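You operate a simulated robot arm through the tools that you are given. There is no shell and no other tool.

The job below is to be done with a simulated robot arm. You get a single attempt, and the scene is never put back.

TASK
Measure the stub in the red ring and fit the collar of that size over it.
Fine: use the caliper and open it again; stand the stub in its holder for the fit. Set down upright: what you pick out.
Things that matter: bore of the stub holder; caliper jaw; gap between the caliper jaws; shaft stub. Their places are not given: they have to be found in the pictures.

Only the result counts: the job must be done as asked and must still hold three seconds after the hand-in. Knocking over, shifting, dropping, spilling or breaking anything else fails it.

THE ROBOT
A 7-joint arm with a two-finger gripper, fixed in place. Base frame: the origin is on the floor under the middle of its stand, x ahead of it, y to its left, z up; the work surface is at about z = 0.86. Lengths are in m, angles in degrees, forces in N, time in s.
With the tool pointing down near the work surface it reaches from about 0.34 to 0.72 m from the base axis. Its first joint turns from -66.0 to 66.0 degrees. Payload 2.45 kg.
The tool frame sits at the grasp point between the pads (the TCP): z along the fingers, y along the line on which they close. The tips reach 0.026 m beyond it. The gripper opens to 0.096 m; its body begins 0.069 m behind the TCP.
Orientation is told as [roll, pitch, yaw] about the base's x, y, z axes, in that order, counted from this pose: with the fingers straight down and closing along the base's y, the tool's x points along the base's -x, its y along +y and its z along -z.

THE INTERFACE
- The arm moves only by the tool jog_arm. Its argument "increments" is a list of rows, each an object (a shift or turn left out is 0, a gripper value left out holds the last) with "xyz": the shift along the tool's x, y, z in units of 30 mm (1.0 is 30 mm), a list of three; "delta_rot": the turn, a rotation vector about the tool's x, y, z in units of 8 degrees (1.0 is 8 degrees), a list of three. In form: [{"xyz": [dx, dy, dz], "delta_rot": [ax, ay, az]}, ...]. A call has 1 to 20 rows; each row shifts and turns the commanded pose from where the row before left it, along the tool's axes as they then stand. "fingers" is the finger opening in m, from 0 to 0.096, set as the call begins (left out, the last holds). A call with a number of a shift or a turn outside -1 to 1 is refused whole. Each row takes 0.2 s and may step no farther than 0.05 m and 8.6 degrees from the row before; otherwise, or with a gripper value out of range, the whole call is refused. A pose out of reach is approached as far as the arm can. The call stops where the force on the tool passes 40 N (or 10 N more than at its start, if that is more) or the arm is blocked; 0.2 s more then pass. The fingers move at their own pace (about 0.05 m/s each) and stop on an object; they squeeze with about 38 N. The grip force told is the motor's: it shows also when the fingers shut on nothing. Time passes only in rows, and 0.2 s behind the last, so rows that do not move let the fingers close. It gives the time, the measured TCP pose, the force on the tool (base axes), the opening and the grip force at its end, in the units of the frame above (readings bear some noise), with the torque about the TCP (base axes, N m) and any sound that the robot's microphone picked up.
- Cameras (640 x 400 px; columns grow to the right, rows downward): "scene" is fixed at [0.1778, -0.4129, 1.452]; the picture's right is [0.60, -0.80, 0.00], its down [-0.40, -0.31, -0.86] and it looks along [0.69, 0.52, -0.51] (base axes); focal length 307 px, centre (320, 200). "wrist" rides on the gripper at [0.082, 0.003, -0.098] in the tool frame; the picture's right is [-0.04, 1.00, 0.00], its down [-0.73, -0.03, -0.68] and it looks along [-0.68, -0.03, 0.73] (tool axes); focal length 256 px, centre (320, 200).
- camera(camera): a new picture of that camera. No time passes.
- probe_pixels(camera, pixels): for up to 12 pixels [column, row] of the newest picture of that camera ("zoom" is the newest enlarged one), the place [x, y, z] in the base frame of the surface seen there, good to about 0.003 m, but the place of the scene camera against the robot may be out by one fixed shift of up to 0.025 m in any direction. No time passes.
- inspect(camera, box): a new picture of the part [left, top, right, bottom] of that camera's present view, enlarged. No time passes.
- hand_in(): hands the job in; it is judged then, once.

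Leave the gripper open and the arm clear of the work at the hand-in unless told otherwise.

The tools are called by a JSON object that holds its "method" and its "body". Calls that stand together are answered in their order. jog_arm: Moves the arm, as the interface text tells. Its arguments: {"type":"object","properties":{"increments":{"type":"array","items":{"type":"object","properties":{"xyz":{"type":"array","items":{"type":"number"}},"delta_rot":{"type":"array","items":{"type":"number"}}}}},"fingers":{"type":"number"}},"required":["increments"]} The other tools are called the same way: camera (camera) takes a picture; probe_pixels (camera, pixels) gives the place of the surface under pixels of a picture; inspect (camera, box) takes an enlarged picture of a part of a camera's view; hand_in () hands the job in.

At the start:

```text
time: 0.0
eef_pos: [0.4457, -0.0463, 1.2302]
orientation: [0.0, 0.0, 0.0]
force: [-0.2, -0.1, -0.2]
torque: [-0.01, 0.03, 0.0]
gripper_width: 0.0961
gripper_force: 0.1
```

scene: 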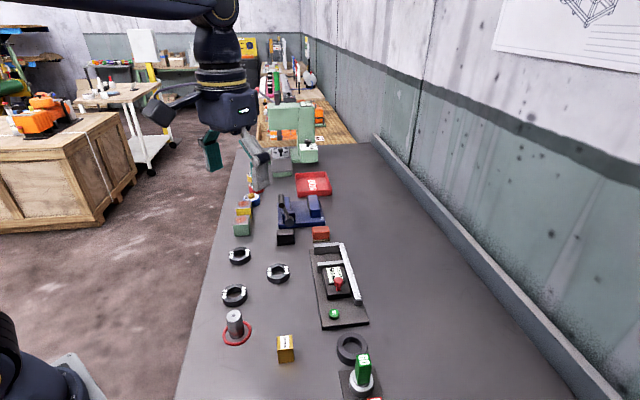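
wrist: 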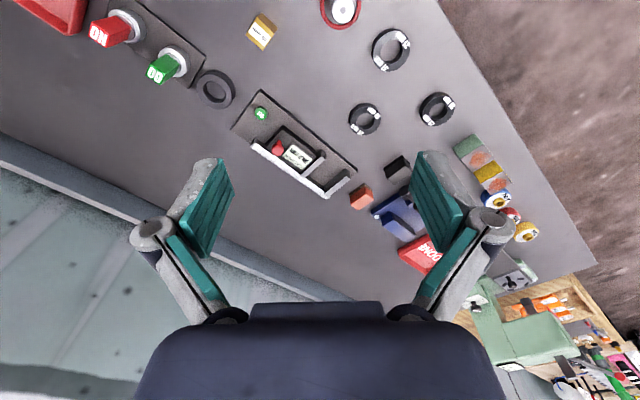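

I see a grey stub standing in a red ring (scene about 235,325), three collars (240,256), (278,273), (234,295), a caliper-like device at (335,280) and a dark ring (352,348) that may be the holder. I'll enlarge these parts.

{"method": "inspect", "body": {"camera": "scene", "box": [200, 230, 320, 370]}}

{"method": "inspect", "body": {"camera": "scene", "box": [300, 230, 400, 400]}}

{"method": "inspect", "body": {"camera": "wrist", "box": [220, 60, 400, 200]}}

{"method": "inspect", "body": {"camera": "wrist", "box": [60, 0, 260, 120]}}

{"method": "inspect", "body": {"camera": "wrist", "box": [310, 0, 480, 140]}}

```text
2.86 times, centred on (260, 300) of scene
```

zoom: 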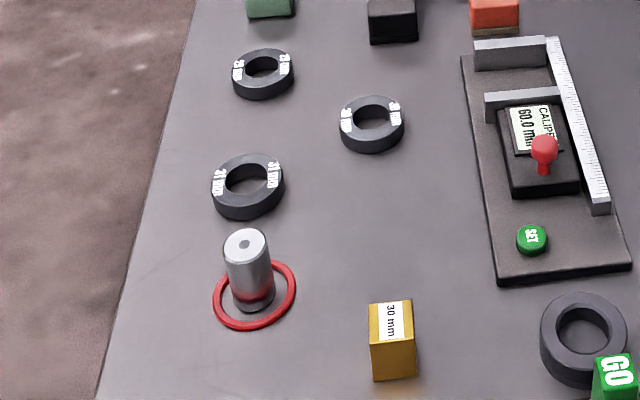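

```text
2.35 times, centred on (350, 315) of scene
```

zoom: 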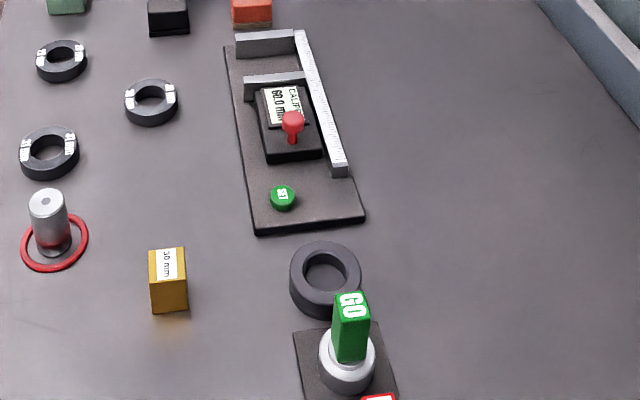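

```text
2.86 times, centred on (310, 130) of wrist
```

zoom: 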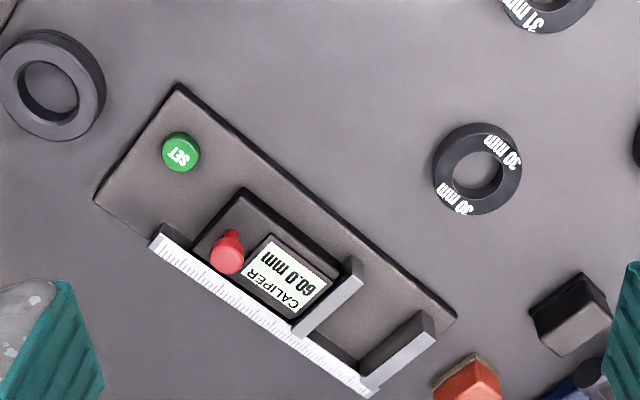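

```text
3.20 times, centred on (160, 60) of wrist
```

zoom: 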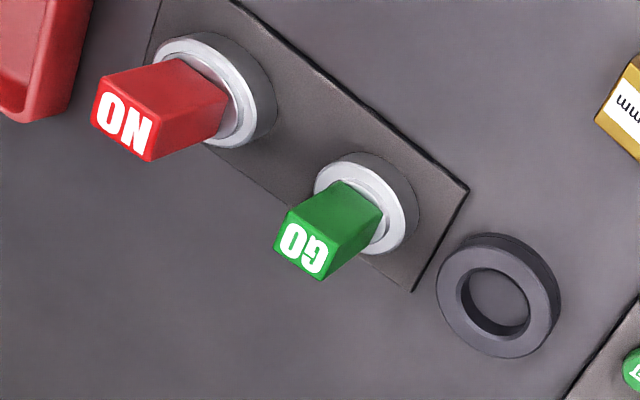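

```text
2.86 times, centred on (395, 70) of wrist
```

zoom: 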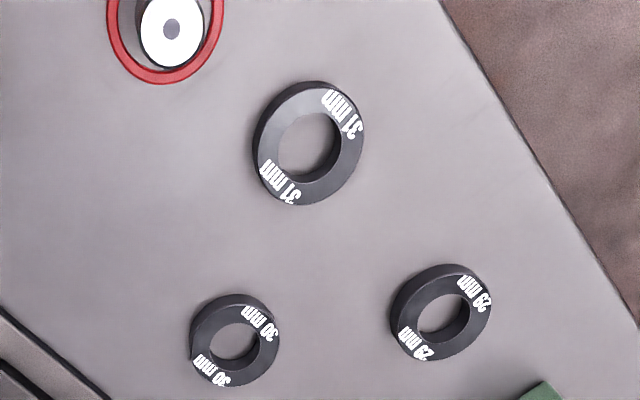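

Caliper reads 60.0 mm, with a red thumb knob on the sliding jaw, and a green SET button; collars are marked 29, 30 and 31 mm; a dark plain ring near (217,88) in the wrist picture is likely the stub holder. I'll probe positions through the wrist camera.

{"method": "camera", "body": {"camera": "wrist"}}

{"method": "probe_pixels", "body": {"camera": "wrist", "pixels": [[345, 8], [215, 90], [202, 85], [263, 28], [260, 113], [277, 147], [296, 155], [365, 119], [391, 49], [437, 109], [325, 160], [343, 182]]}}

{"method": "probe_pixels", "body": {"camera": "scene", "pixels": [[235, 316], [352, 347], [335, 314], [339, 281], [240, 253], [278, 270], [234, 291], [286, 346], [335, 247], [329, 264], [238, 342], [364, 368]]}}

```text
taken
```

wrist: 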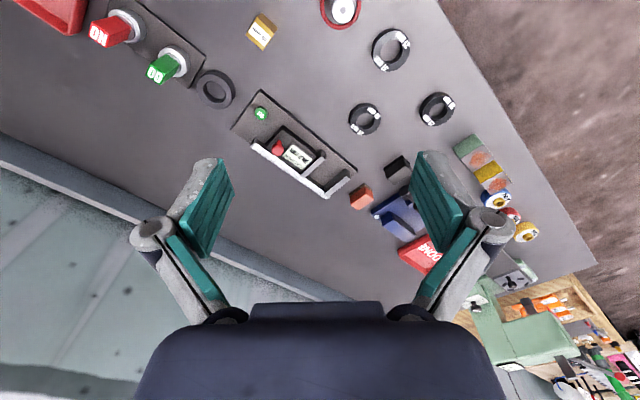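

```text
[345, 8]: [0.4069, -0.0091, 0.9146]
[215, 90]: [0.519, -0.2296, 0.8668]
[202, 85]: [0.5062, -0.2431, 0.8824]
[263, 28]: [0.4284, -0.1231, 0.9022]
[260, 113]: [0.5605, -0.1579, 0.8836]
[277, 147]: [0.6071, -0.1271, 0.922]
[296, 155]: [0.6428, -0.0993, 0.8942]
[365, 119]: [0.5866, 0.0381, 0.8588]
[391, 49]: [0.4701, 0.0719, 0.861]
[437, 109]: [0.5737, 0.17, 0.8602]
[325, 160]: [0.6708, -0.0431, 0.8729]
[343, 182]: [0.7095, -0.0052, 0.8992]
```

```text
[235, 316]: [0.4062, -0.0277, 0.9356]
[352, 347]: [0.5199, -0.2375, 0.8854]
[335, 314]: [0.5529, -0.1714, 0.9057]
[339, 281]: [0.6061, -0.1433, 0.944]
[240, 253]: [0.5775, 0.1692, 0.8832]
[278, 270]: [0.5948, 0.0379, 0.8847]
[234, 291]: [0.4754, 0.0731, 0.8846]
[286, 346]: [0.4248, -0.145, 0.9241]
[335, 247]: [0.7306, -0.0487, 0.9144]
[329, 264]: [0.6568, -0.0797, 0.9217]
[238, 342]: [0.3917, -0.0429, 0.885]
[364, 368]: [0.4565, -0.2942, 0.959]
```

The wrist probe puts the stub at about (0.407,-0.009), holder at (0.51,-0.235), caliper along (0.56,-0.16)→(0.71,-0.005). I'll descend over the middle to see the caliper and holder closer.

{"method": "jog_arm", "body": {"increments": [{"xyz": [0, -0.41, 1]}, {"xyz": [0, -0.41, 1]}, {"xyz": [0, -0.41, 1]}, {"xyz": [0, -0.41, 1]}, {"xyz": [0, -0.41, 0.7]}, {"xyz": [0, -0.41, 0.3]}]}}

{"method": "camera", "body": {"camera": "wrist"}}

```text
time: 1.4
eef_pos: [0.4445, -0.119, 1.079]
orientation: [0.0, 0.0, 0.0]
force: [0.0, -0.6, 0.2]
torque: [0.0, 0.0, 0.0]
gripper_width: 0.0957
gripper_force: 0.1
```

```text
taken
```

wrist: 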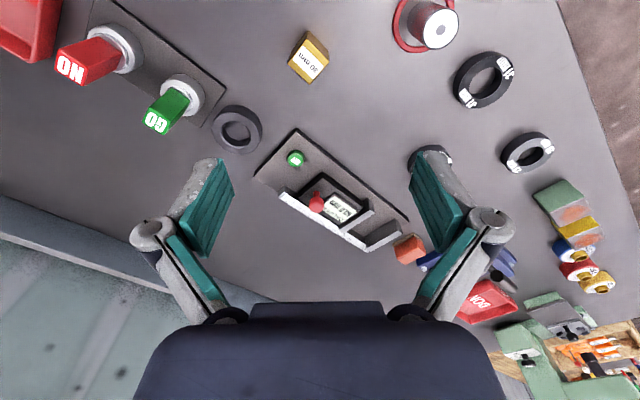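

{"method": "inspect", "body": {"camera": "wrist", "box": [240, 115, 430, 265]}}

{"method": "probe_pixels", "body": {"camera": "zoom", "pixels": [[187, 148], [260, 287], [340, 300], [360, 345], [390, 310], [425, 330], [460, 440], [530, 390]]}}

```text
2.67 times, centred on (335, 190) of wrist
```

zoom: 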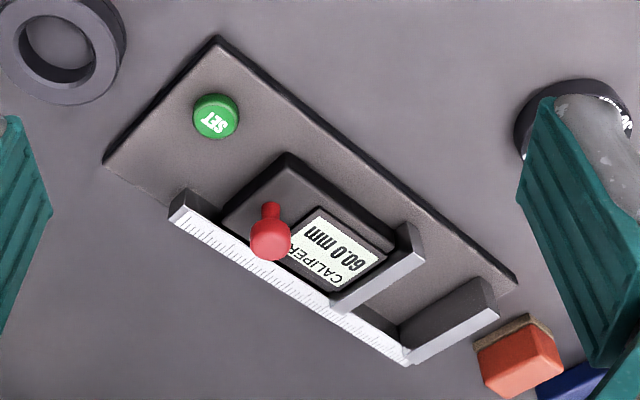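

```text
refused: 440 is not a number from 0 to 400
```

{"method": "probe_pixels", "body": {"camera": "zoom", "pixels": [[216, 112], [270, 238], [270, 208], [411, 232], [345, 298], [395, 270], [492, 302], [412, 350], [400, 310], [450, 255], [215, 45], [110, 158]]}}

{"method": "probe_pixels", "body": {"camera": "zoom", "pixels": [[513, 283], [440, 330], [425, 310], [385, 340], [250, 190], [290, 160], [340, 240], [180, 205], [60, 45], [60, 8], [60, 85], [115, 45]]}}

```text
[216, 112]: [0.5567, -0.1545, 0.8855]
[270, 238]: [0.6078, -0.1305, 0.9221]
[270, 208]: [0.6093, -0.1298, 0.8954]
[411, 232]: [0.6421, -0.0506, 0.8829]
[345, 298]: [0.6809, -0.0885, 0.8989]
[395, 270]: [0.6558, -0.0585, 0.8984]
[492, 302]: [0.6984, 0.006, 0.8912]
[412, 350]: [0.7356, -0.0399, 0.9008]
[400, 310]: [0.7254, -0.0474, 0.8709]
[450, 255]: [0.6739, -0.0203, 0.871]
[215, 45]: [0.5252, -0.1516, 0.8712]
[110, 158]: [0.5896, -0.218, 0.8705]
```

```text
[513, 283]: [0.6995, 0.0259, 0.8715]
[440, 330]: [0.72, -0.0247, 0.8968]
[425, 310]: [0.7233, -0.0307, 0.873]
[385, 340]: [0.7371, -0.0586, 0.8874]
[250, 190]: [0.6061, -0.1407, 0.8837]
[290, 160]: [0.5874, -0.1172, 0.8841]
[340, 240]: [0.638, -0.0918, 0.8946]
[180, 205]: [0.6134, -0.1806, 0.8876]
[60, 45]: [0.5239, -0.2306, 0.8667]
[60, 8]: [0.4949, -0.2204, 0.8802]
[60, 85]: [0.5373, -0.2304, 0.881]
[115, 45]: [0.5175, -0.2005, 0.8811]
```

The caliper lies at about 45° to the base axes, jaws open towards the robot, plate top at z≈0.871, jaw tops ≈0.90. Next I go above the stub at about (0.407,-0.009), staying high, to look at it closely.

{"method": "jog_arm", "body": {"increments": [{"xyz": [0.3125, 0.917, 0.5]}, {"xyz": [0.3125, 0.917, 0.5]}, {"xyz": [0.3125, 0.917, 0.5]}, {"xyz": [0.3125, 0.917, 0.5]}, {"xyz": [0, 0, 0.3]}, {"xyz": [0, 0, 0]}]}}

{"method": "camera", "body": {"camera": "wrist"}}

{"method": "inspect", "body": {"camera": "wrist", "box": [220, 50, 440, 190]}}

```text
time: 2.8
eef_pos: [0.4077, -0.0092, 1.0108]
orientation: [0.0, -0.1, 0.2]
force: [0.3, -0.4, -0.4]
torque: [0.01, 0.01, -0.03]
gripper_width: 0.0957
gripper_force: 0.3
```

```text
taken
```

wrist: 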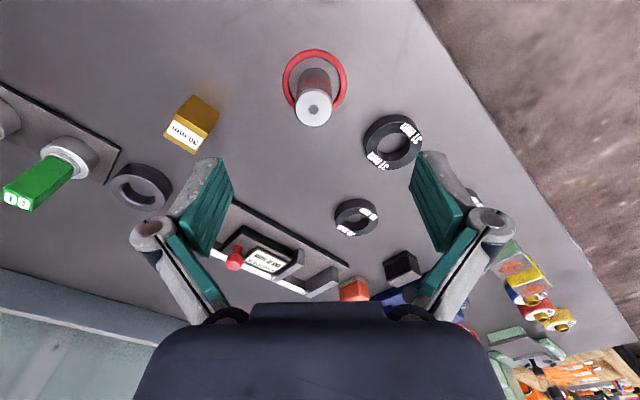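

```text
2.86 times, centred on (330, 120) of wrist
```

zoom: 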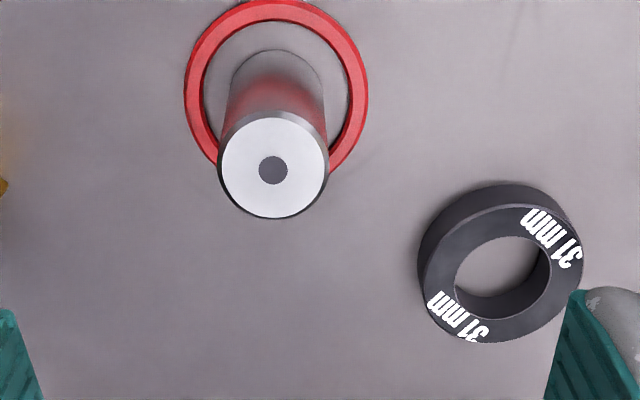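

{"method": "probe_pixels", "body": {"camera": "zoom", "pixels": [[273, 168], [224, 166], [323, 166], [273, 122], [273, 212], [277, 12], [277, 45], [195, 90], [358, 90], [500, 260], [455, 230], [470, 195]]}}

{"method": "probe_pixels", "body": {"camera": "wrist", "pixels": [[312, 109], [141, 185], [141, 165], [127, 185], [158, 188], [393, 143], [356, 217], [404, 200], [190, 140], [232, 257], [270, 262], [140, 195]]}}

```text
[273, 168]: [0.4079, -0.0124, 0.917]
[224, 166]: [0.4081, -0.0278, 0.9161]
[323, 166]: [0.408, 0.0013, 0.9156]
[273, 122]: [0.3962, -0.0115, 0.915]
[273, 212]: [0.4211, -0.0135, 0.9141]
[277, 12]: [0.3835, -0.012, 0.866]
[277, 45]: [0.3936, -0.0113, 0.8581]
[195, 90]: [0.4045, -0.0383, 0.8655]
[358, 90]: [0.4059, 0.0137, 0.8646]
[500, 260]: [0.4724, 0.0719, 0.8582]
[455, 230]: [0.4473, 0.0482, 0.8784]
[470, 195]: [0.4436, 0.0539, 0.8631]
```

```text
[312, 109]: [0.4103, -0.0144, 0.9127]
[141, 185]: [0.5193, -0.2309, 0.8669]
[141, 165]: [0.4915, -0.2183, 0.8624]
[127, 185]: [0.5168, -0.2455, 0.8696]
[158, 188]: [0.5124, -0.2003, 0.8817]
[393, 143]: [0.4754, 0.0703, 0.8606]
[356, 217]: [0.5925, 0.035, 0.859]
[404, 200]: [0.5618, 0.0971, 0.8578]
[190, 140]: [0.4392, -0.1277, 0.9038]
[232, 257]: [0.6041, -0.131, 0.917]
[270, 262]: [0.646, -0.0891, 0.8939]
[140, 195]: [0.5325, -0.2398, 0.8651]
```

The stub is centred near (0.4085,-0.0127), top at z≈0.915 on table 0.859 (about 56 mm tall); the ring round it is ~6 mm high. I turn the tool to yaw ≈45.6° so it lines up with the caliper, centre over the stub, and set a 65 mm opening.

{"method": "jog_arm", "body": {"increments": [{"delta_rot": [0, 0, -0.95]}, {"delta_rot": [0, 0, -0.95]}, {"delta_rot": [0, 0, -0.95]}, {"delta_rot": [0, 0, -0.95]}, {"delta_rot": [0, 0, -0.95]}, {"delta_rot": [0, 0, -0.95]}, {"xyz": [0, 0, 0]}], "fingers": 0.065}}

{"method": "camera", "body": {"camera": "wrist"}}

{"method": "inspect", "body": {"camera": "wrist", "box": [220, 50, 420, 190]}}

```text
time: 4.4
eef_pos: [0.4078, -0.0075, 1.0113]
orientation: [0.0, 0.0, 45.9]
force: [0.1, -0.5, -0.4]
torque: [-0.02, -0.02, -0.02]
gripper_width: 0.0651
gripper_force: 0.1
```

```text
taken
```

wrist: 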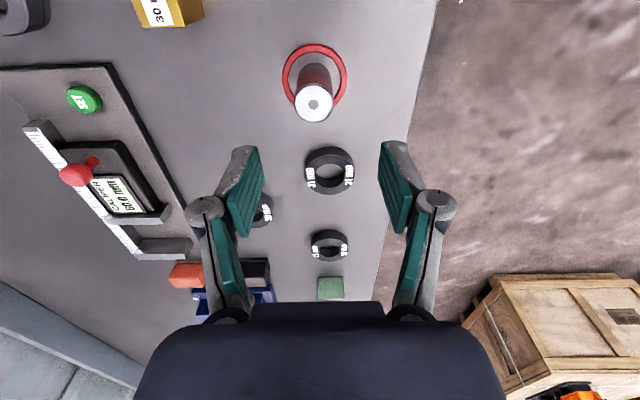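

```text
2.86 times, centred on (320, 120) of wrist
```

zoom: 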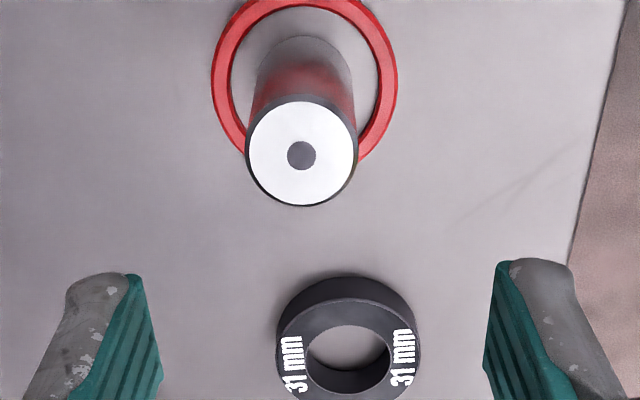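

{"method": "probe_pixels", "body": {"camera": "zoom", "pixels": [[301, 150], [255, 153], [347, 153], [301, 110], [301, 198], [305, 8], [222, 85], [388, 85], [301, 60], [351, 310], [351, 350], [285, 345]]}}

```text
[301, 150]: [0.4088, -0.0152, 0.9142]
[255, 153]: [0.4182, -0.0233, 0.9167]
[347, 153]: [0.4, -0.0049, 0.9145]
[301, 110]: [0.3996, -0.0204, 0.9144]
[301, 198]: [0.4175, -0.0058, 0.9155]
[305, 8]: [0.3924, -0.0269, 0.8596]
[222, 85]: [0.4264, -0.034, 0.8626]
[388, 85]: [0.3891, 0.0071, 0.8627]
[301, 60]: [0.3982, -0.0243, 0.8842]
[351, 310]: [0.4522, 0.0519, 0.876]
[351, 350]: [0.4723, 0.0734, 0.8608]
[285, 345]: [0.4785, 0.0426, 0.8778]
```

Stub's top centre at wrist pixel (313,105) comes out about 2 mm in tool x and −4 mm in tool y from the TCP line. I correct for that and descend so the tips overlap the top ~22 mm of the stub (TCP z≈0.919).

{"method": "jog_arm", "body": {"increments": [{"xyz": [0.057, -0.14, 0]}, {"xyz": [0, 0, 0.8]}, {"xyz": [0, 0, 0.8]}, {"xyz": [0, 0, 0.8]}, {"xyz": [0, 0, 0.4]}, {"xyz": [0, 0, 0.26]}, {"xyz": [0, 0, 0]}]}}

{"method": "camera", "body": {"camera": "wrist"}}

{"method": "camera", "body": {"camera": "scene"}}

```text
time: 6.0
eef_pos: [0.4116, -0.014, 0.9179]
orientation: [-0.1, 0.0, 45.6]
force: [0.1, 0.0, -0.3]
torque: [0.02, -0.02, 0.02]
gripper_width: 0.0651
gripper_force: 0.2
```

```text
taken
```

wrist: 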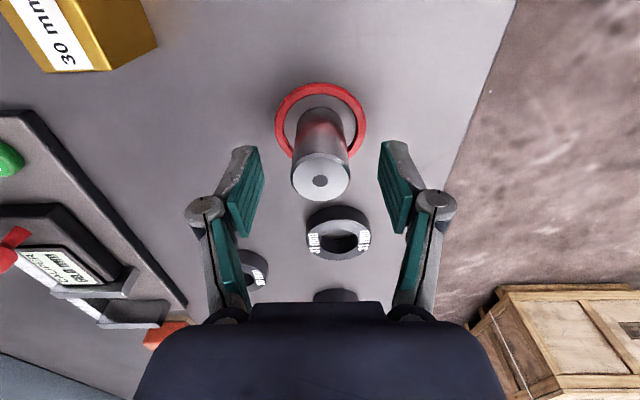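

```text
taken
```

scene: 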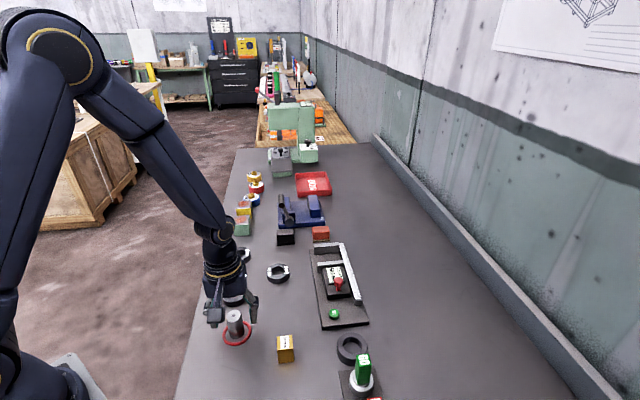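

The stub's top centre sits at (320,180), right where the TCP projects, so it is centred. I close on it.

{"method": "jog_arm", "body": {"increments": [{"xyz": [0, 0, 0]}, {"xyz": [0, 0, 0]}, {"xyz": [0, 0, 0]}, {"xyz": [0, 0, 0]}, {"xyz": [0, 0, 0]}, {"xyz": [0, 0, 0]}], "fingers": 0.0}}

{"method": "camera", "body": {"camera": "wrist"}}

```text
time: 7.4
eef_pos: [0.4108, -0.0129, 0.919]
orientation: [0.0, -0.1, 45.7]
force: [0.1, 0.0, 0.2]
torque: [-0.02, 0.03, 0.01]
gripper_width: 0.0303
gripper_force: 37.5
```

```text
taken
```

wrist: 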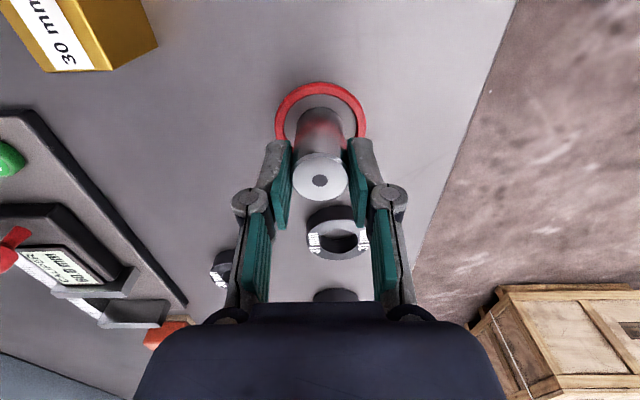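

Gripped at about 30.3 mm by the gripper's reading (noisy). I lift straight up 0.12 m, then carry the stub high over to the caliper gap near (0.683,-0.032).

{"method": "jog_arm", "body": {"increments": [{"xyz": [0, 0, -0.5]}, {"xyz": [0, 0, -0.7]}, {"xyz": [0, 0, -0.8]}, {"xyz": [0, 0, -1]}, {"xyz": [0, 0, -1]}, {"xyz": [0, 0, 0]}]}}

{"method": "jog_arm", "body": {"increments": [{"xyz": [-0.5, -0.57, 0]}, {"xyz": [-0.7, -0.8, 0]}, {"xyz": [-0.7, -0.9, 0]}, {"xyz": [-0.8, -0.95, 0]}, {"xyz": [-0.8, -0.95, 0]}, {"xyz": [-0.8, -0.95, 0]}, {"xyz": [-0.7, -0.85, 0]}, {"xyz": [-0.5, -0.6, 0]}, {"xyz": [-0.39, -0.4, 0]}, {"xyz": [0, 0, 0]}]}}

{"method": "camera", "body": {"camera": "wrist"}}

{"method": "camera", "body": {"camera": "scene"}}

```text
time: 8.8
eef_pos: [0.4116, -0.0137, 1.0389]
orientation: [0.0, -0.1, 45.5]
force: [-0.1, -0.1, 0.0]
torque: [-0.01, 0.0, 0.01]
gripper_width: 0.0
gripper_force: 28.5
```

```text
time: 11.0
eef_pos: [0.6848, -0.0331, 1.0378]
orientation: [0.1, 0.0, 45.7]
force: [-0.1, 0.0, 0.6]
torque: [0.01, 0.02, 0.02]
gripper_width: 0.0
gripper_force: 29.0
```

```text
taken
```

wrist: 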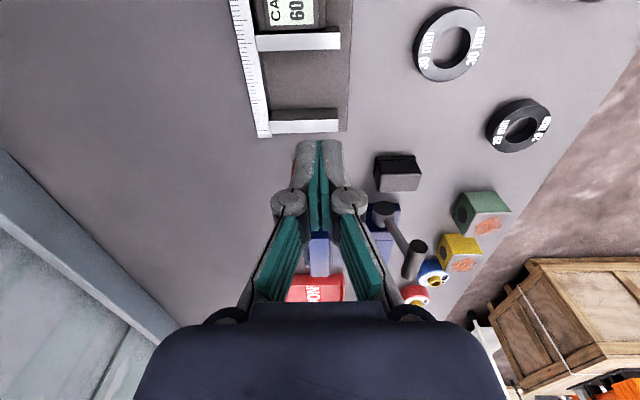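

```text
taken
```

scene: 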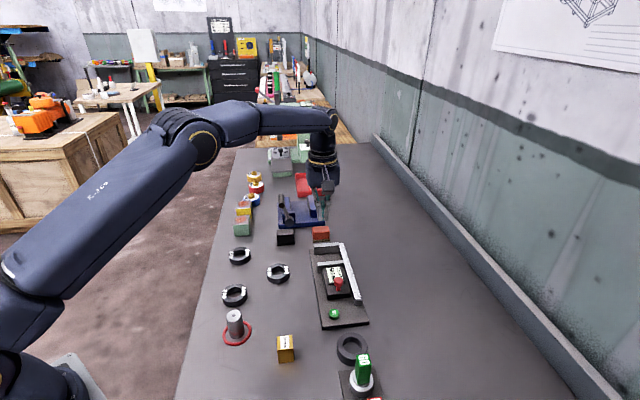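

The gripper now reads 0.0: the stub slipped out of the shallow grip, and the scene picture shows it still standing in the ring at (235,325). I'll go back and grip deeper and lift more slowly. While here, I take a close look at the caliper gap.

{"method": "inspect", "body": {"camera": "wrist", "box": [210, 0, 370, 140]}}

{"method": "inspect", "body": {"camera": "scene", "box": [200, 300, 280, 350]}}

```text
2.86 times, centred on (290, 70) of wrist
```

zoom: 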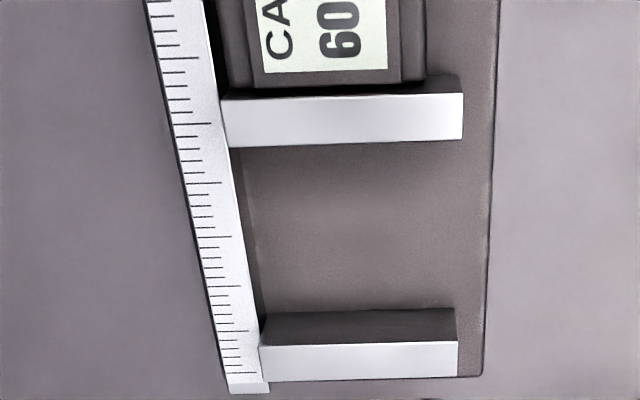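

```text
8.00 times, centred on (240, 325) of scene
```

zoom: 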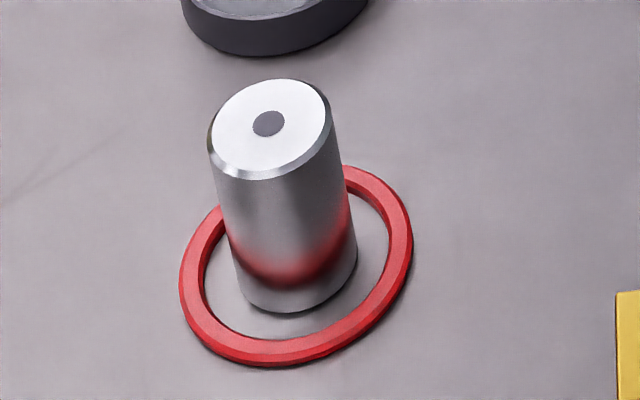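

{"method": "inspect", "body": {"camera": "wrist", "box": [210, 0, 370, 140]}}

{"method": "probe_pixels", "body": {"camera": "zoom", "pixels": [[345, 120], [455, 115], [350, 135], [450, 132], [350, 175], [450, 175], [350, 305], [440, 305], [350, 330], [350, 360], [440, 360], [255, 240]]}}

{"method": "probe_pixels", "body": {"camera": "zoom", "pixels": [[205, 200], [238, 240], [230, 200], [485, 200], [478, 300], [465, 370], [348, 348], [440, 345], [360, 155], [240, 375], [350, 240], [440, 240]]}}

```text
2.86 times, centred on (290, 70) of wrist
```

zoom: 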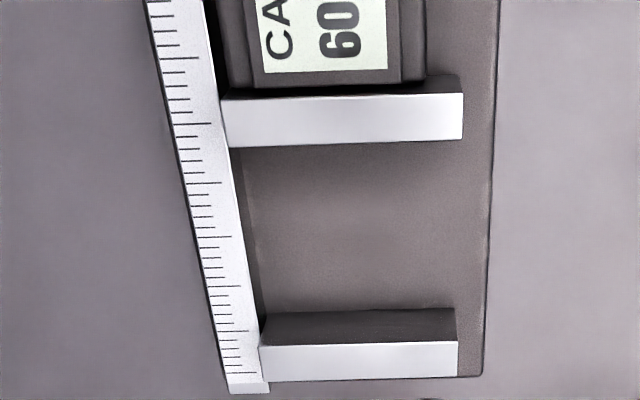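

```text
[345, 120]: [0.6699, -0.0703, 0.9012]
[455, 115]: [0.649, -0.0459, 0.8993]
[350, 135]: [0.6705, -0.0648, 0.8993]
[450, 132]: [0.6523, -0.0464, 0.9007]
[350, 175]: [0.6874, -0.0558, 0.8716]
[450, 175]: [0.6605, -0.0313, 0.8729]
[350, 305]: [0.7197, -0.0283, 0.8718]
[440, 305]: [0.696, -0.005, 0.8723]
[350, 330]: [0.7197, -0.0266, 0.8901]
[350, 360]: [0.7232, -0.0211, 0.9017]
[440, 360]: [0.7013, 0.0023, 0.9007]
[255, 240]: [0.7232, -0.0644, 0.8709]
```

```text
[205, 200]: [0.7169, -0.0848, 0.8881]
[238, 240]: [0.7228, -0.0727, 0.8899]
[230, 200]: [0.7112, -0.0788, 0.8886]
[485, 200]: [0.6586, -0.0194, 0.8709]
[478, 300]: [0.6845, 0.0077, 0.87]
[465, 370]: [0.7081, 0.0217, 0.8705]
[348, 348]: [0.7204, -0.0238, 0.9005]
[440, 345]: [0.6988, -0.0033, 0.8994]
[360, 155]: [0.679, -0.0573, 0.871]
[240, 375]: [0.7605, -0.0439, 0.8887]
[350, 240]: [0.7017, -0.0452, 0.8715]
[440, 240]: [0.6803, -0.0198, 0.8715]
```

The gap is 60 mm wide, centred at about (0.687,-0.035) when 15–20 mm in from the jaw ends. I go back over the stub with the fingers opened to 65 mm.

{"method": "jog_arm", "body": {"increments": [{"xyz": [0.5, 0.57, 0]}, {"xyz": [0.7, 0.8, 0]}, {"xyz": [0.7, 0.9, 0]}, {"xyz": [0.8, 0.95, 0]}, {"xyz": [0.8, 0.95, 0]}, {"xyz": [0.8, 0.95, 0]}, {"xyz": [0.7, 0.85, 0]}, {"xyz": [0.5, 0.6, 0]}, {"xyz": [0.39, 0.4, 0]}, {"xyz": [0, 0, 0]}], "fingers": 0.065}}

{"method": "camera", "body": {"camera": "wrist"}}

{"method": "inspect", "body": {"camera": "wrist", "box": [220, 20, 420, 160]}}

```text
time: 13.2
eef_pos: [0.4093, -0.0147, 1.0386]
orientation: [0.0, -0.1, 45.7]
force: [0.6, 0.6, -0.8]
torque: [0.02, 0.0, 0.0]
gripper_width: 0.0649
gripper_force: 0.1
```

```text
taken
```

wrist: 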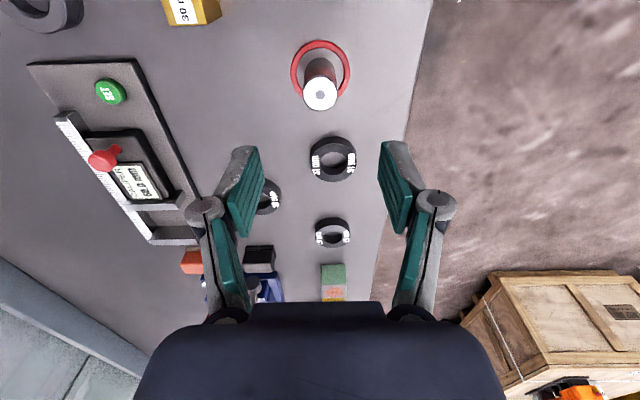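

```text
2.86 times, centred on (320, 90) of wrist
```

zoom: 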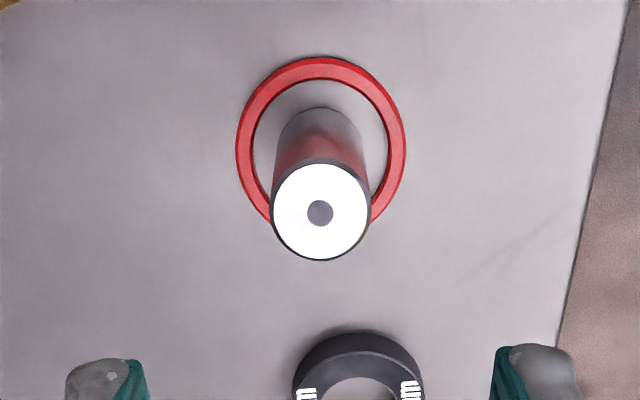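

The stub stands centred at (320,93). I descend to TCP z≈0.898 (tips about 7 mm above the red ring) and close.

{"method": "jog_arm", "body": {"increments": [{"xyz": [0, 0, 0.9]}, {"xyz": [0, 0, 0.9]}, {"xyz": [0, 0, 0.9]}, {"xyz": [0, 0, 0.9]}, {"xyz": [0, 0, 0.6]}, {"xyz": [0, 0, 0.35]}, {"xyz": [0, 0, 0.15]}, {"xyz": [0, 0, 0]}]}}

{"method": "camera", "body": {"camera": "wrist"}}

```text
time: 15.0
eef_pos: [0.4097, -0.0124, 0.8982]
orientation: [0.0, -0.1, 45.6]
force: [0.4, -0.2, 0.1]
torque: [0.01, 0.03, -0.04]
gripper_width: 0.0649
gripper_force: 0.0
```

```text
taken
```

wrist: 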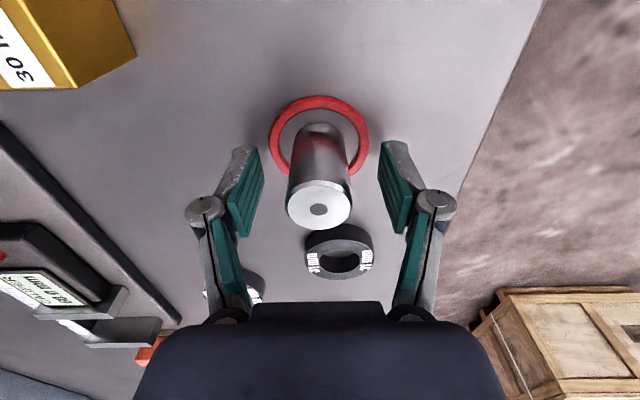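

{"method": "jog_arm", "body": {"increments": [{"xyz": [0, 0, 0]}, {"xyz": [0, 0, 0]}, {"xyz": [0, 0, 0]}, {"xyz": [0, 0, 0]}, {"xyz": [0, 0, 0]}, {"xyz": [0, 0, 0]}], "fingers": 0.0}}

{"method": "jog_arm", "body": {"increments": [{"xyz": [0, 0, -0.1]}, {"xyz": [0, 0, -0.15]}, {"xyz": [0, 0, -0.2]}, {"xyz": [0, 0, -0.2]}, {"xyz": [0, 0, -0.1]}, {"xyz": [0, 0, 0]}]}}

{"method": "camera", "body": {"camera": "wrist"}}

{"method": "inspect", "body": {"camera": "scene", "box": [190, 270, 290, 360]}}

```text
time: 16.4
eef_pos: [0.41, -0.0133, 0.8983]
orientation: [0.1, 0.0, 45.6]
force: [0.0, -0.6, 0.3]
torque: [-0.01, -0.02, -0.03]
gripper_width: 0.0304
gripper_force: 37.9
```

```text
time: 17.8
eef_pos: [0.4092, -0.0132, 0.9212]
orientation: [-0.1, 0.0, 45.7]
force: [0.2, 0.2, -2.9]
torque: [-0.03, -0.01, 0.03]
gripper_width: 0.0305
gripper_force: 38.2
```

```text
taken
```

wrist: 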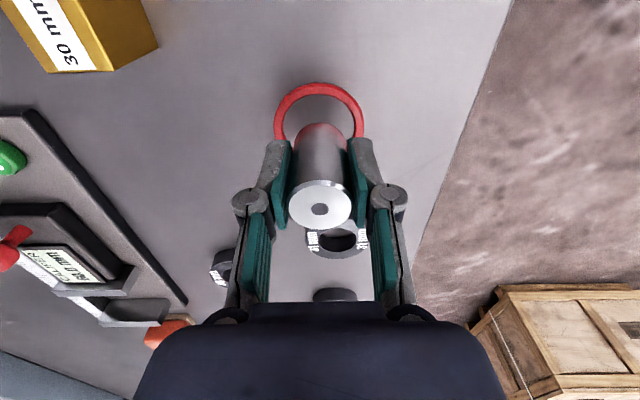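

```text
4.44 times, centred on (240, 315) of scene
```

zoom: 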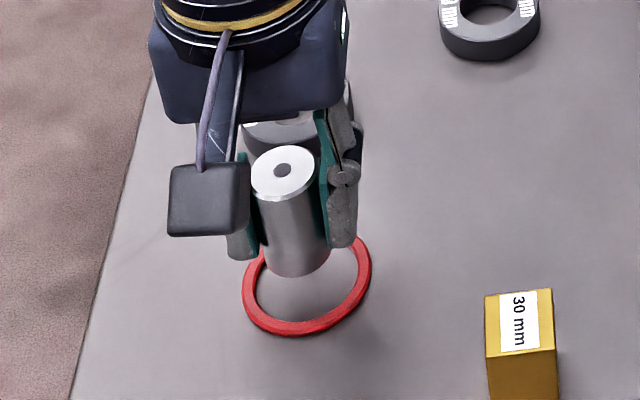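

The stub is now held (tool load ≈ −2.9 N, opening ≈30.4 mm). I raise it more and carry it gently to above the gap.

{"method": "jog_arm", "body": {"increments": [{"xyz": [0, 0, -0.3]}, {"xyz": [0, 0, -0.5]}, {"xyz": [0, 0, -0.6]}, {"xyz": [0, 0, -0.6]}, {"xyz": [0, 0, -0.5]}, {"xyz": [0, 0, -0.3]}, {"xyz": [0, 0, 0]}]}}

{"method": "jog_arm", "body": {"increments": [{"xyz": [-0.25, -0.3, 0]}, {"xyz": [-0.45, -0.53, 0]}, {"xyz": [-0.6, -0.72, 0]}, {"xyz": [-0.6, -0.72, 0]}, {"xyz": [-0.6, -0.72, 0]}, {"xyz": [-0.6, -0.72, 0]}, {"xyz": [-0.6, -0.72, 0]}, {"xyz": [-0.6, -0.72, 0]}, {"xyz": [-0.6, -0.7, 0]}, {"xyz": [-0.5, -0.57, 0]}, {"xyz": [-0.35, -0.42, 0]}, {"xyz": [-0.2, -0.24, 0]}, {"xyz": [0, 0, 0]}]}}

{"method": "camera", "body": {"camera": "wrist"}}

{"method": "camera", "body": {"camera": "scene"}}

```text
time: 19.4
eef_pos: [0.4087, -0.0125, 1.0049]
orientation: [0.0, 0.0, 45.8]
force: [0.5, 0.5, -3.1]
torque: [-0.01, -0.05, -0.04]
gripper_width: 0.0304
gripper_force: 37.6
```

```text
time: 22.2
eef_pos: [0.6858, -0.0344, 1.0037]
orientation: [0.1, 0.0, 45.7]
force: [-0.3, -0.1, -3.7]
torque: [0.0, -0.03, -0.01]
gripper_width: 0.0305
gripper_force: 37.8
```

```text
taken
```

wrist: 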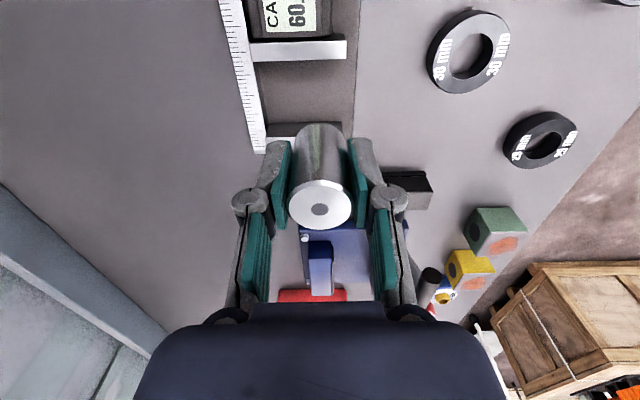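

```text
taken
```

scene: 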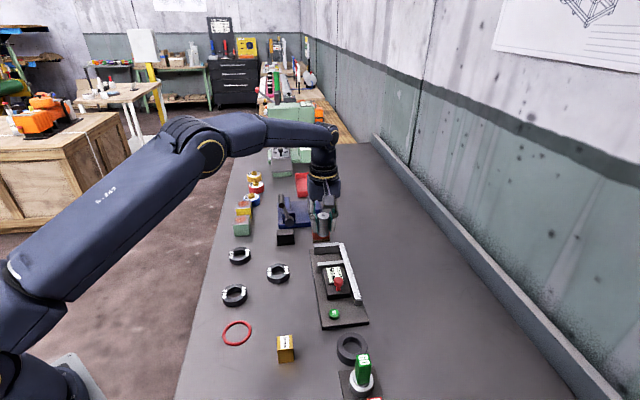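

{"method": "inspect", "body": {"camera": "wrist", "box": [210, 0, 390, 160]}}

{"method": "probe_pixels", "body": {"camera": "zoom", "pixels": [[330, 135], [330, 145], [420, 135], [270, 310], [280, 325], [300, 310], [505, 325], [510, 300], [460, 120], [485, 100], [240, 250], [300, 250]]}}

```text
2.50 times, centred on (300, 80) of wrist
```

zoom: 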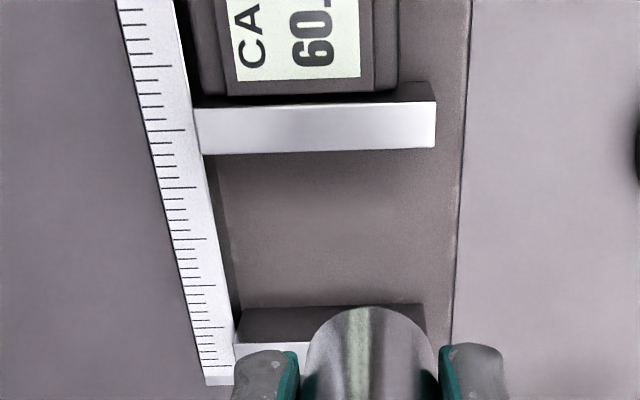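

```text
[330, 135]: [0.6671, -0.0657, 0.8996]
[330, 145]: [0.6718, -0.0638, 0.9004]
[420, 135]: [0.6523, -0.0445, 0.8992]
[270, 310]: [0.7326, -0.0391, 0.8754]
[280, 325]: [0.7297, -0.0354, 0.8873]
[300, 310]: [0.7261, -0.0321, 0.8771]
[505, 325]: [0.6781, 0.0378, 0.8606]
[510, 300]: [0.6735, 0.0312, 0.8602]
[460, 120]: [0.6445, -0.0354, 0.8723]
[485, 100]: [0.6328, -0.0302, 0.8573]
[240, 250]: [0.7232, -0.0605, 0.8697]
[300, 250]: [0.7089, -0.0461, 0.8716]
```

Gap centre at u≈0.4558 in the caliper's frame agrees with where the stub hangs. I lower it slowly to just above the plate.

{"method": "jog_arm", "body": {"increments": [{"xyz": [0, 0, 0.4]}, {"xyz": [0, 0, 0.6]}, {"xyz": [0, 0, 0.6]}, {"xyz": [0, 0, 0.6]}, {"xyz": [0, 0, 0.4]}, {"xyz": [0, 0, 0.25]}, {"xyz": [0, 0, 0]}]}}

{"method": "camera", "body": {"camera": "wrist"}}

{"method": "inspect", "body": {"camera": "scene", "box": [290, 190, 390, 320]}}

```text
time: 23.8
eef_pos: [0.6881, -0.0343, 0.9203]
orientation: [0.1, 0.0, 45.7]
force: [1.0, -0.9, -2.6]
torque: [0.0, 0.01, 0.02]
gripper_width: 0.0304
gripper_force: 38.3
```

```text
taken
```

wrist: 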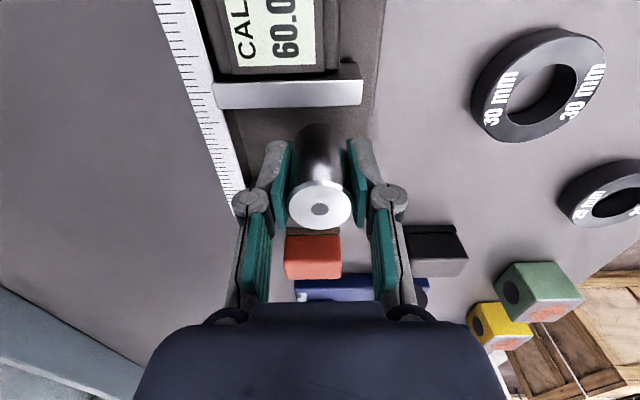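

```text
3.08 times, centred on (340, 255) of scene
```

zoom: 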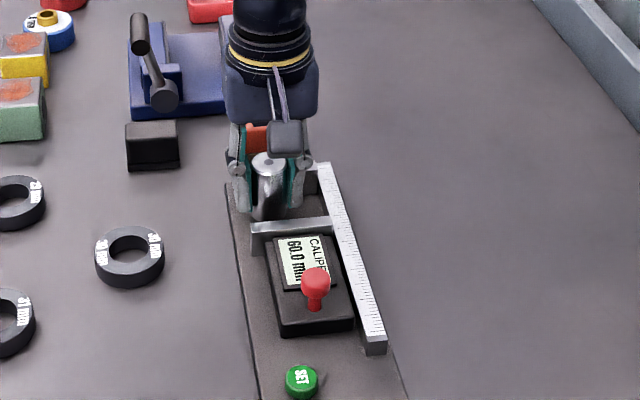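

The stub hangs between the jaws, clear of both. I lower it in fine steps until the plate takes its weight.

{"method": "jog_arm", "body": {"increments": [{"xyz": [0, 0, 0.08]}, {"xyz": [0, 0, 0.08]}, {"xyz": [0, 0, 0.06]}, {"xyz": [0, 0, 0.04]}, {"xyz": [0, 0, 0]}]}}

```text
time: 25.0
eef_pos: [0.6869, -0.034, 0.9106]
orientation: [-0.1, 0.0, 45.6]
force: [-0.7, -0.2, -2.9]
torque: [-0.01, 0.01, -0.02]
gripper_width: 0.0301
gripper_force: 37.8
```

{"method": "jog_arm", "body": {"increments": [{"xyz": [0, 0, 0.03]}, {"xyz": [0, 0, 0.02]}, {"xyz": [0, 0, 0]}]}}

```text
time: 25.8
eef_pos: [0.6869, -0.0335, 0.9093]
orientation: [0.1, 0.0, 45.6]
force: [0.7, -0.3, -1.2]
torque: [0.01, 0.01, 0.02]
gripper_width: 0.0302
gripper_force: 38.5
```

{"method": "jog_arm", "body": {"increments": [{"xyz": [0, 0, 0.02]}, {"xyz": [0, 0, 0]}]}}

```text
time: 26.4
eef_pos: [0.687, -0.0342, 0.9112]
orientation: [-0.1, 0.0, 45.6]
force: [-0.3, 0.3, 9.3]
torque: [-0.12, 0.06, -0.02]
gripper_width: 0.0302
gripper_force: 38.3
```

Contact at +9 N: the stub stands on the plate. I open the fingers moderately (to 46 mm) so the beam-side finger stays clear.

{"method": "jog_arm", "body": {"increments": [{"xyz": [0, 0, 0]}, {"xyz": [0, 0, 0]}, {"xyz": [0, 0, 0]}], "fingers": 0.046}}

{"method": "camera", "body": {"camera": "wrist"}}

```text
time: 27.2
eef_pos: [0.6861, -0.0324, 0.9085]
orientation: [0.0, 0.0, 45.6]
force: [0.3, 0.6, 0.3]
torque: [0.01, 0.0, 0.04]
gripper_width: 0.046
gripper_force: 0.0
```

```text
taken
```

wrist: 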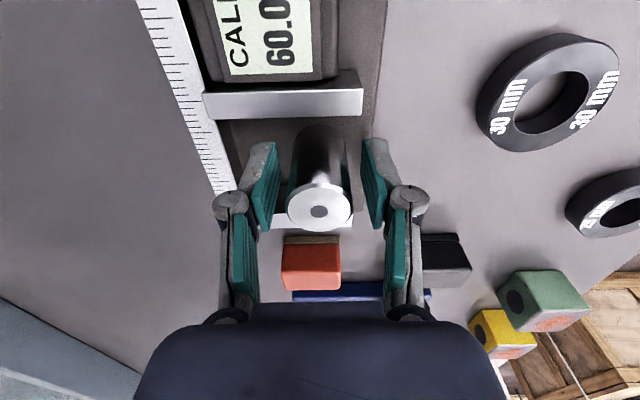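

The stub stands free between the jaws. I rise straight up, then move to above the red knob near (0.608,-0.130) and turn the tool −90° so that the fingers close along the slide direction.

{"method": "jog_arm", "body": {"increments": [{"xyz": [0, 0, -0.4]}, {"xyz": [0, 0, -0.7]}, {"xyz": [0, 0, -0.8]}, {"xyz": [0, 0, -0.8]}, {"xyz": [0, 0, -0.8]}, {"xyz": [0, 0, 0]}]}}

{"method": "jog_arm", "body": {"increments": [{"xyz": [0.682, -0.0563, 0]}, {"xyz": [0.682, -0.0563, 0]}, {"xyz": [0.682, -0.0563, 0]}, {"xyz": [0.682, -0.0563, 0]}, {"xyz": [0.682, -0.0563, 0]}, {"xyz": [0.682, -0.0563, 0]}, {"delta_rot": [0, 0, 0.9375]}, {"delta_rot": [0, 0, 0.9375]}, {"delta_rot": [0, 0, 0.9375]}, {"delta_rot": [0, 0, 0.9375]}, {"delta_rot": [0, 0, 0.9375]}, {"delta_rot": [0, 0, 0.9375]}, {"delta_rot": [0, 0, 0.9375]}, {"delta_rot": [0, 0, 0.9375]}, {"delta_rot": [0, 0, 0.9375]}, {"delta_rot": [0, 0, 0.9375]}, {"delta_rot": [0, 0, 0.9375]}, {"delta_rot": [0, 0, 0.9375]}, {"xyz": [0, 0, 0]}]}}

{"method": "camera", "body": {"camera": "wrist"}}

{"method": "camera", "body": {"camera": "scene"}}

```text
time: 28.6
eef_pos: [0.6872, -0.0333, 1.0131]
orientation: [0.0, 0.0, 45.7]
force: [0.1, 0.5, 0.4]
torque: [0.01, -0.01, -0.02]
gripper_width: 0.0462
gripper_force: 0.0
```

```text
time: 32.6
eef_pos: [0.6082, -0.1285, 1.0144]
orientation: [0.0, 0.0, -44.4]
force: [0.7, 0.6, 0.5]
torque: [0.02, -0.03, -0.01]
gripper_width: 0.0458
gripper_force: 0.1
```

```text
taken
```

wrist: 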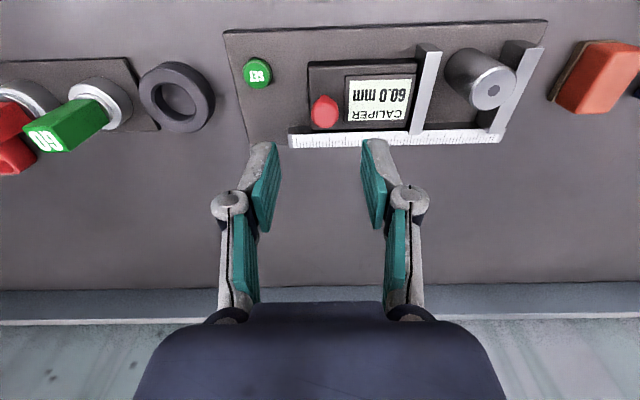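

```text
taken
```

scene: 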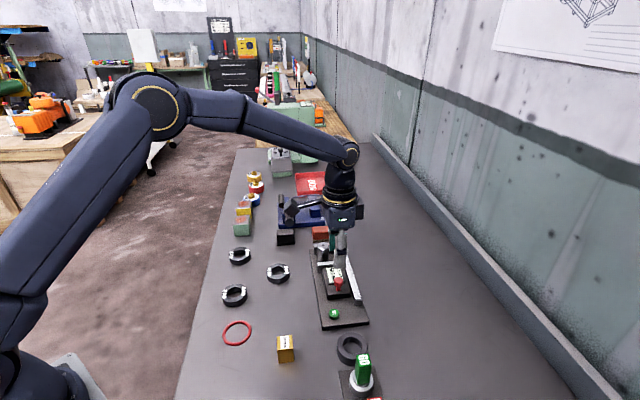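

{"method": "inspect", "body": {"camera": "wrist", "box": [210, 10, 420, 160]}}

{"method": "probe_pixels", "body": {"camera": "zoom", "pixels": [[348, 285], [330, 285], [365, 285], [348, 270], [348, 305], [400, 170], [450, 240], [320, 170], [310, 320], [610, 110], [590, 230], [140, 172]]}}

```text
2.67 times, centred on (315, 85) of wrist
```

zoom: 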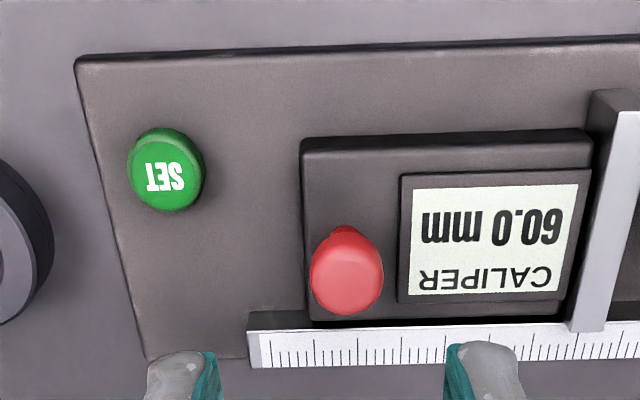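

```text
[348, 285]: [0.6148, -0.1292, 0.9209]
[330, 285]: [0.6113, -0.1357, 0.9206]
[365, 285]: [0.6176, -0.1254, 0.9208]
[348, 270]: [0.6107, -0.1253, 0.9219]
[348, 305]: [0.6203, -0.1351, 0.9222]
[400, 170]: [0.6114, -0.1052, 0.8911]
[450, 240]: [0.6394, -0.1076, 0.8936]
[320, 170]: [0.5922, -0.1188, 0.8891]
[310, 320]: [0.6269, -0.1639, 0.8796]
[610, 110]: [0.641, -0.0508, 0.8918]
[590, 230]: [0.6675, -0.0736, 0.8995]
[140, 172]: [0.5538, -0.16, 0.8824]
```

The knob's head is at about (0.614,-0.1285), top z≈0.922, over the slider block (z≈0.89). I shift by about 4 mm each way to centre and descend to TCP z≈0.924, keeping tips ~5 mm above the display.

{"method": "jog_arm", "body": {"increments": [{"xyz": [-0.13, 0.13, 0]}, {"xyz": [0, 0, 0.6]}, {"xyz": [0, 0, 0.8]}, {"xyz": [0, 0, 0.7]}, {"xyz": [0, 0, 0.4]}, {"xyz": [0, 0, 0.3]}, {"xyz": [0, 0, 0]}]}}

{"method": "camera", "body": {"camera": "wrist"}}

{"method": "inspect", "body": {"camera": "scene", "box": [290, 220, 390, 340]}}

```text
time: 34.2
eef_pos: [0.6133, -0.1303, 0.9301]
orientation: [0.0, 0.1, -44.5]
force: [0.5, -0.4, 0.6]
torque: [-0.04, 0.03, 0.01]
gripper_width: 0.0458
gripper_force: 0.0
```

```text
taken
```

wrist: 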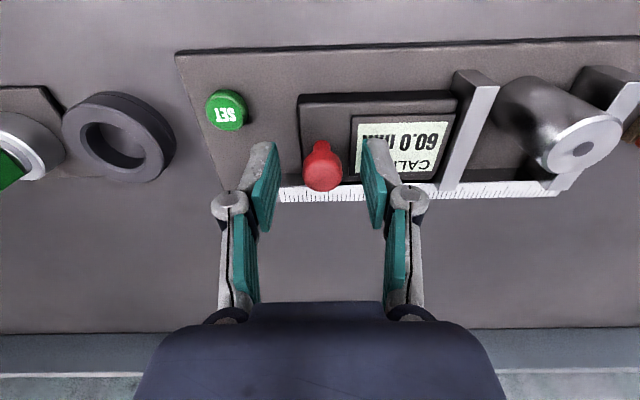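

```text
3.33 times, centred on (340, 280) of scene
```

zoom: 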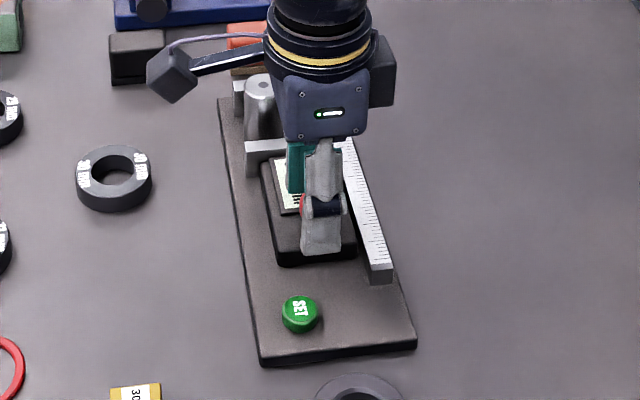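

The knob is centred between the fingers at (322,168). I lower 6 mm more, then close on it.

{"method": "jog_arm", "body": {"increments": [{"xyz": [0, 0, 0.1]}, {"xyz": [0, 0, 0.1]}, {"xyz": [0, 0, 0]}]}}

{"method": "jog_arm", "body": {"increments": [{"xyz": [0, 0, 0]}, {"xyz": [0, 0, 0]}, {"xyz": [0, 0, 0]}, {"xyz": [0, 0, 0]}], "fingers": 0.0}}

{"method": "camera", "body": {"camera": "wrist"}}

```text
time: 35.0
eef_pos: [0.613, -0.1299, 0.9247]
orientation: [-0.1, 0.0, -44.4]
force: [0.4, -0.8, 0.3]
torque: [-0.01, -0.01, 0.01]
gripper_width: 0.0459
gripper_force: 0.1
```

```text
time: 36.0
eef_pos: [0.6138, -0.1287, 0.9236]
orientation: [0.0, 0.0, -44.3]
force: [4.0, 3.2, -3.1]
torque: [-0.04, -0.21, 0.06]
gripper_width: 0.0213
gripper_force: 45.0
```

```text
taken
```

wrist: 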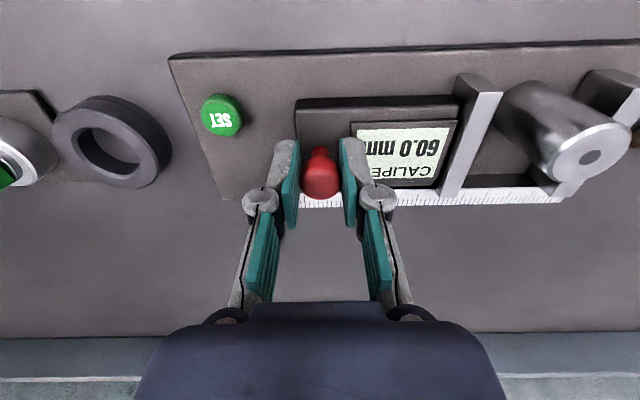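

The knob is gripped (21 mm) and the display still says 60.0 mm. I slide it towards the stub (+tool y) a bit and check force and reading.

{"method": "jog_arm", "body": {"increments": [{"xyz": [0, 0.05, 0]}, {"xyz": [0, 0.1, 0]}, {"xyz": [0, 0.1, 0]}, {"xyz": [0, 0.1, 0]}, {"xyz": [0, 0, 0]}]}}

{"method": "camera", "body": {"camera": "wrist"}}

```text
time: 37.2
eef_pos: [0.6201, -0.1214, 0.9257]
orientation: [0.0, 0.1, -44.4]
force: [2.4, -3.1, -2.5]
torque: [0.41, 0.52, -0.07]
gripper_width: 0.0211
gripper_force: 45.2
```

```text
taken
```

wrist: 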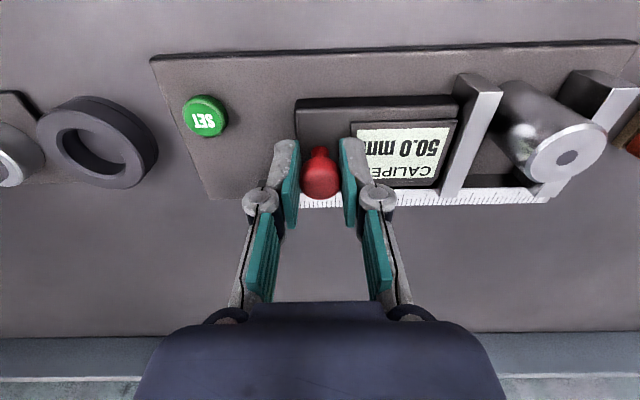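

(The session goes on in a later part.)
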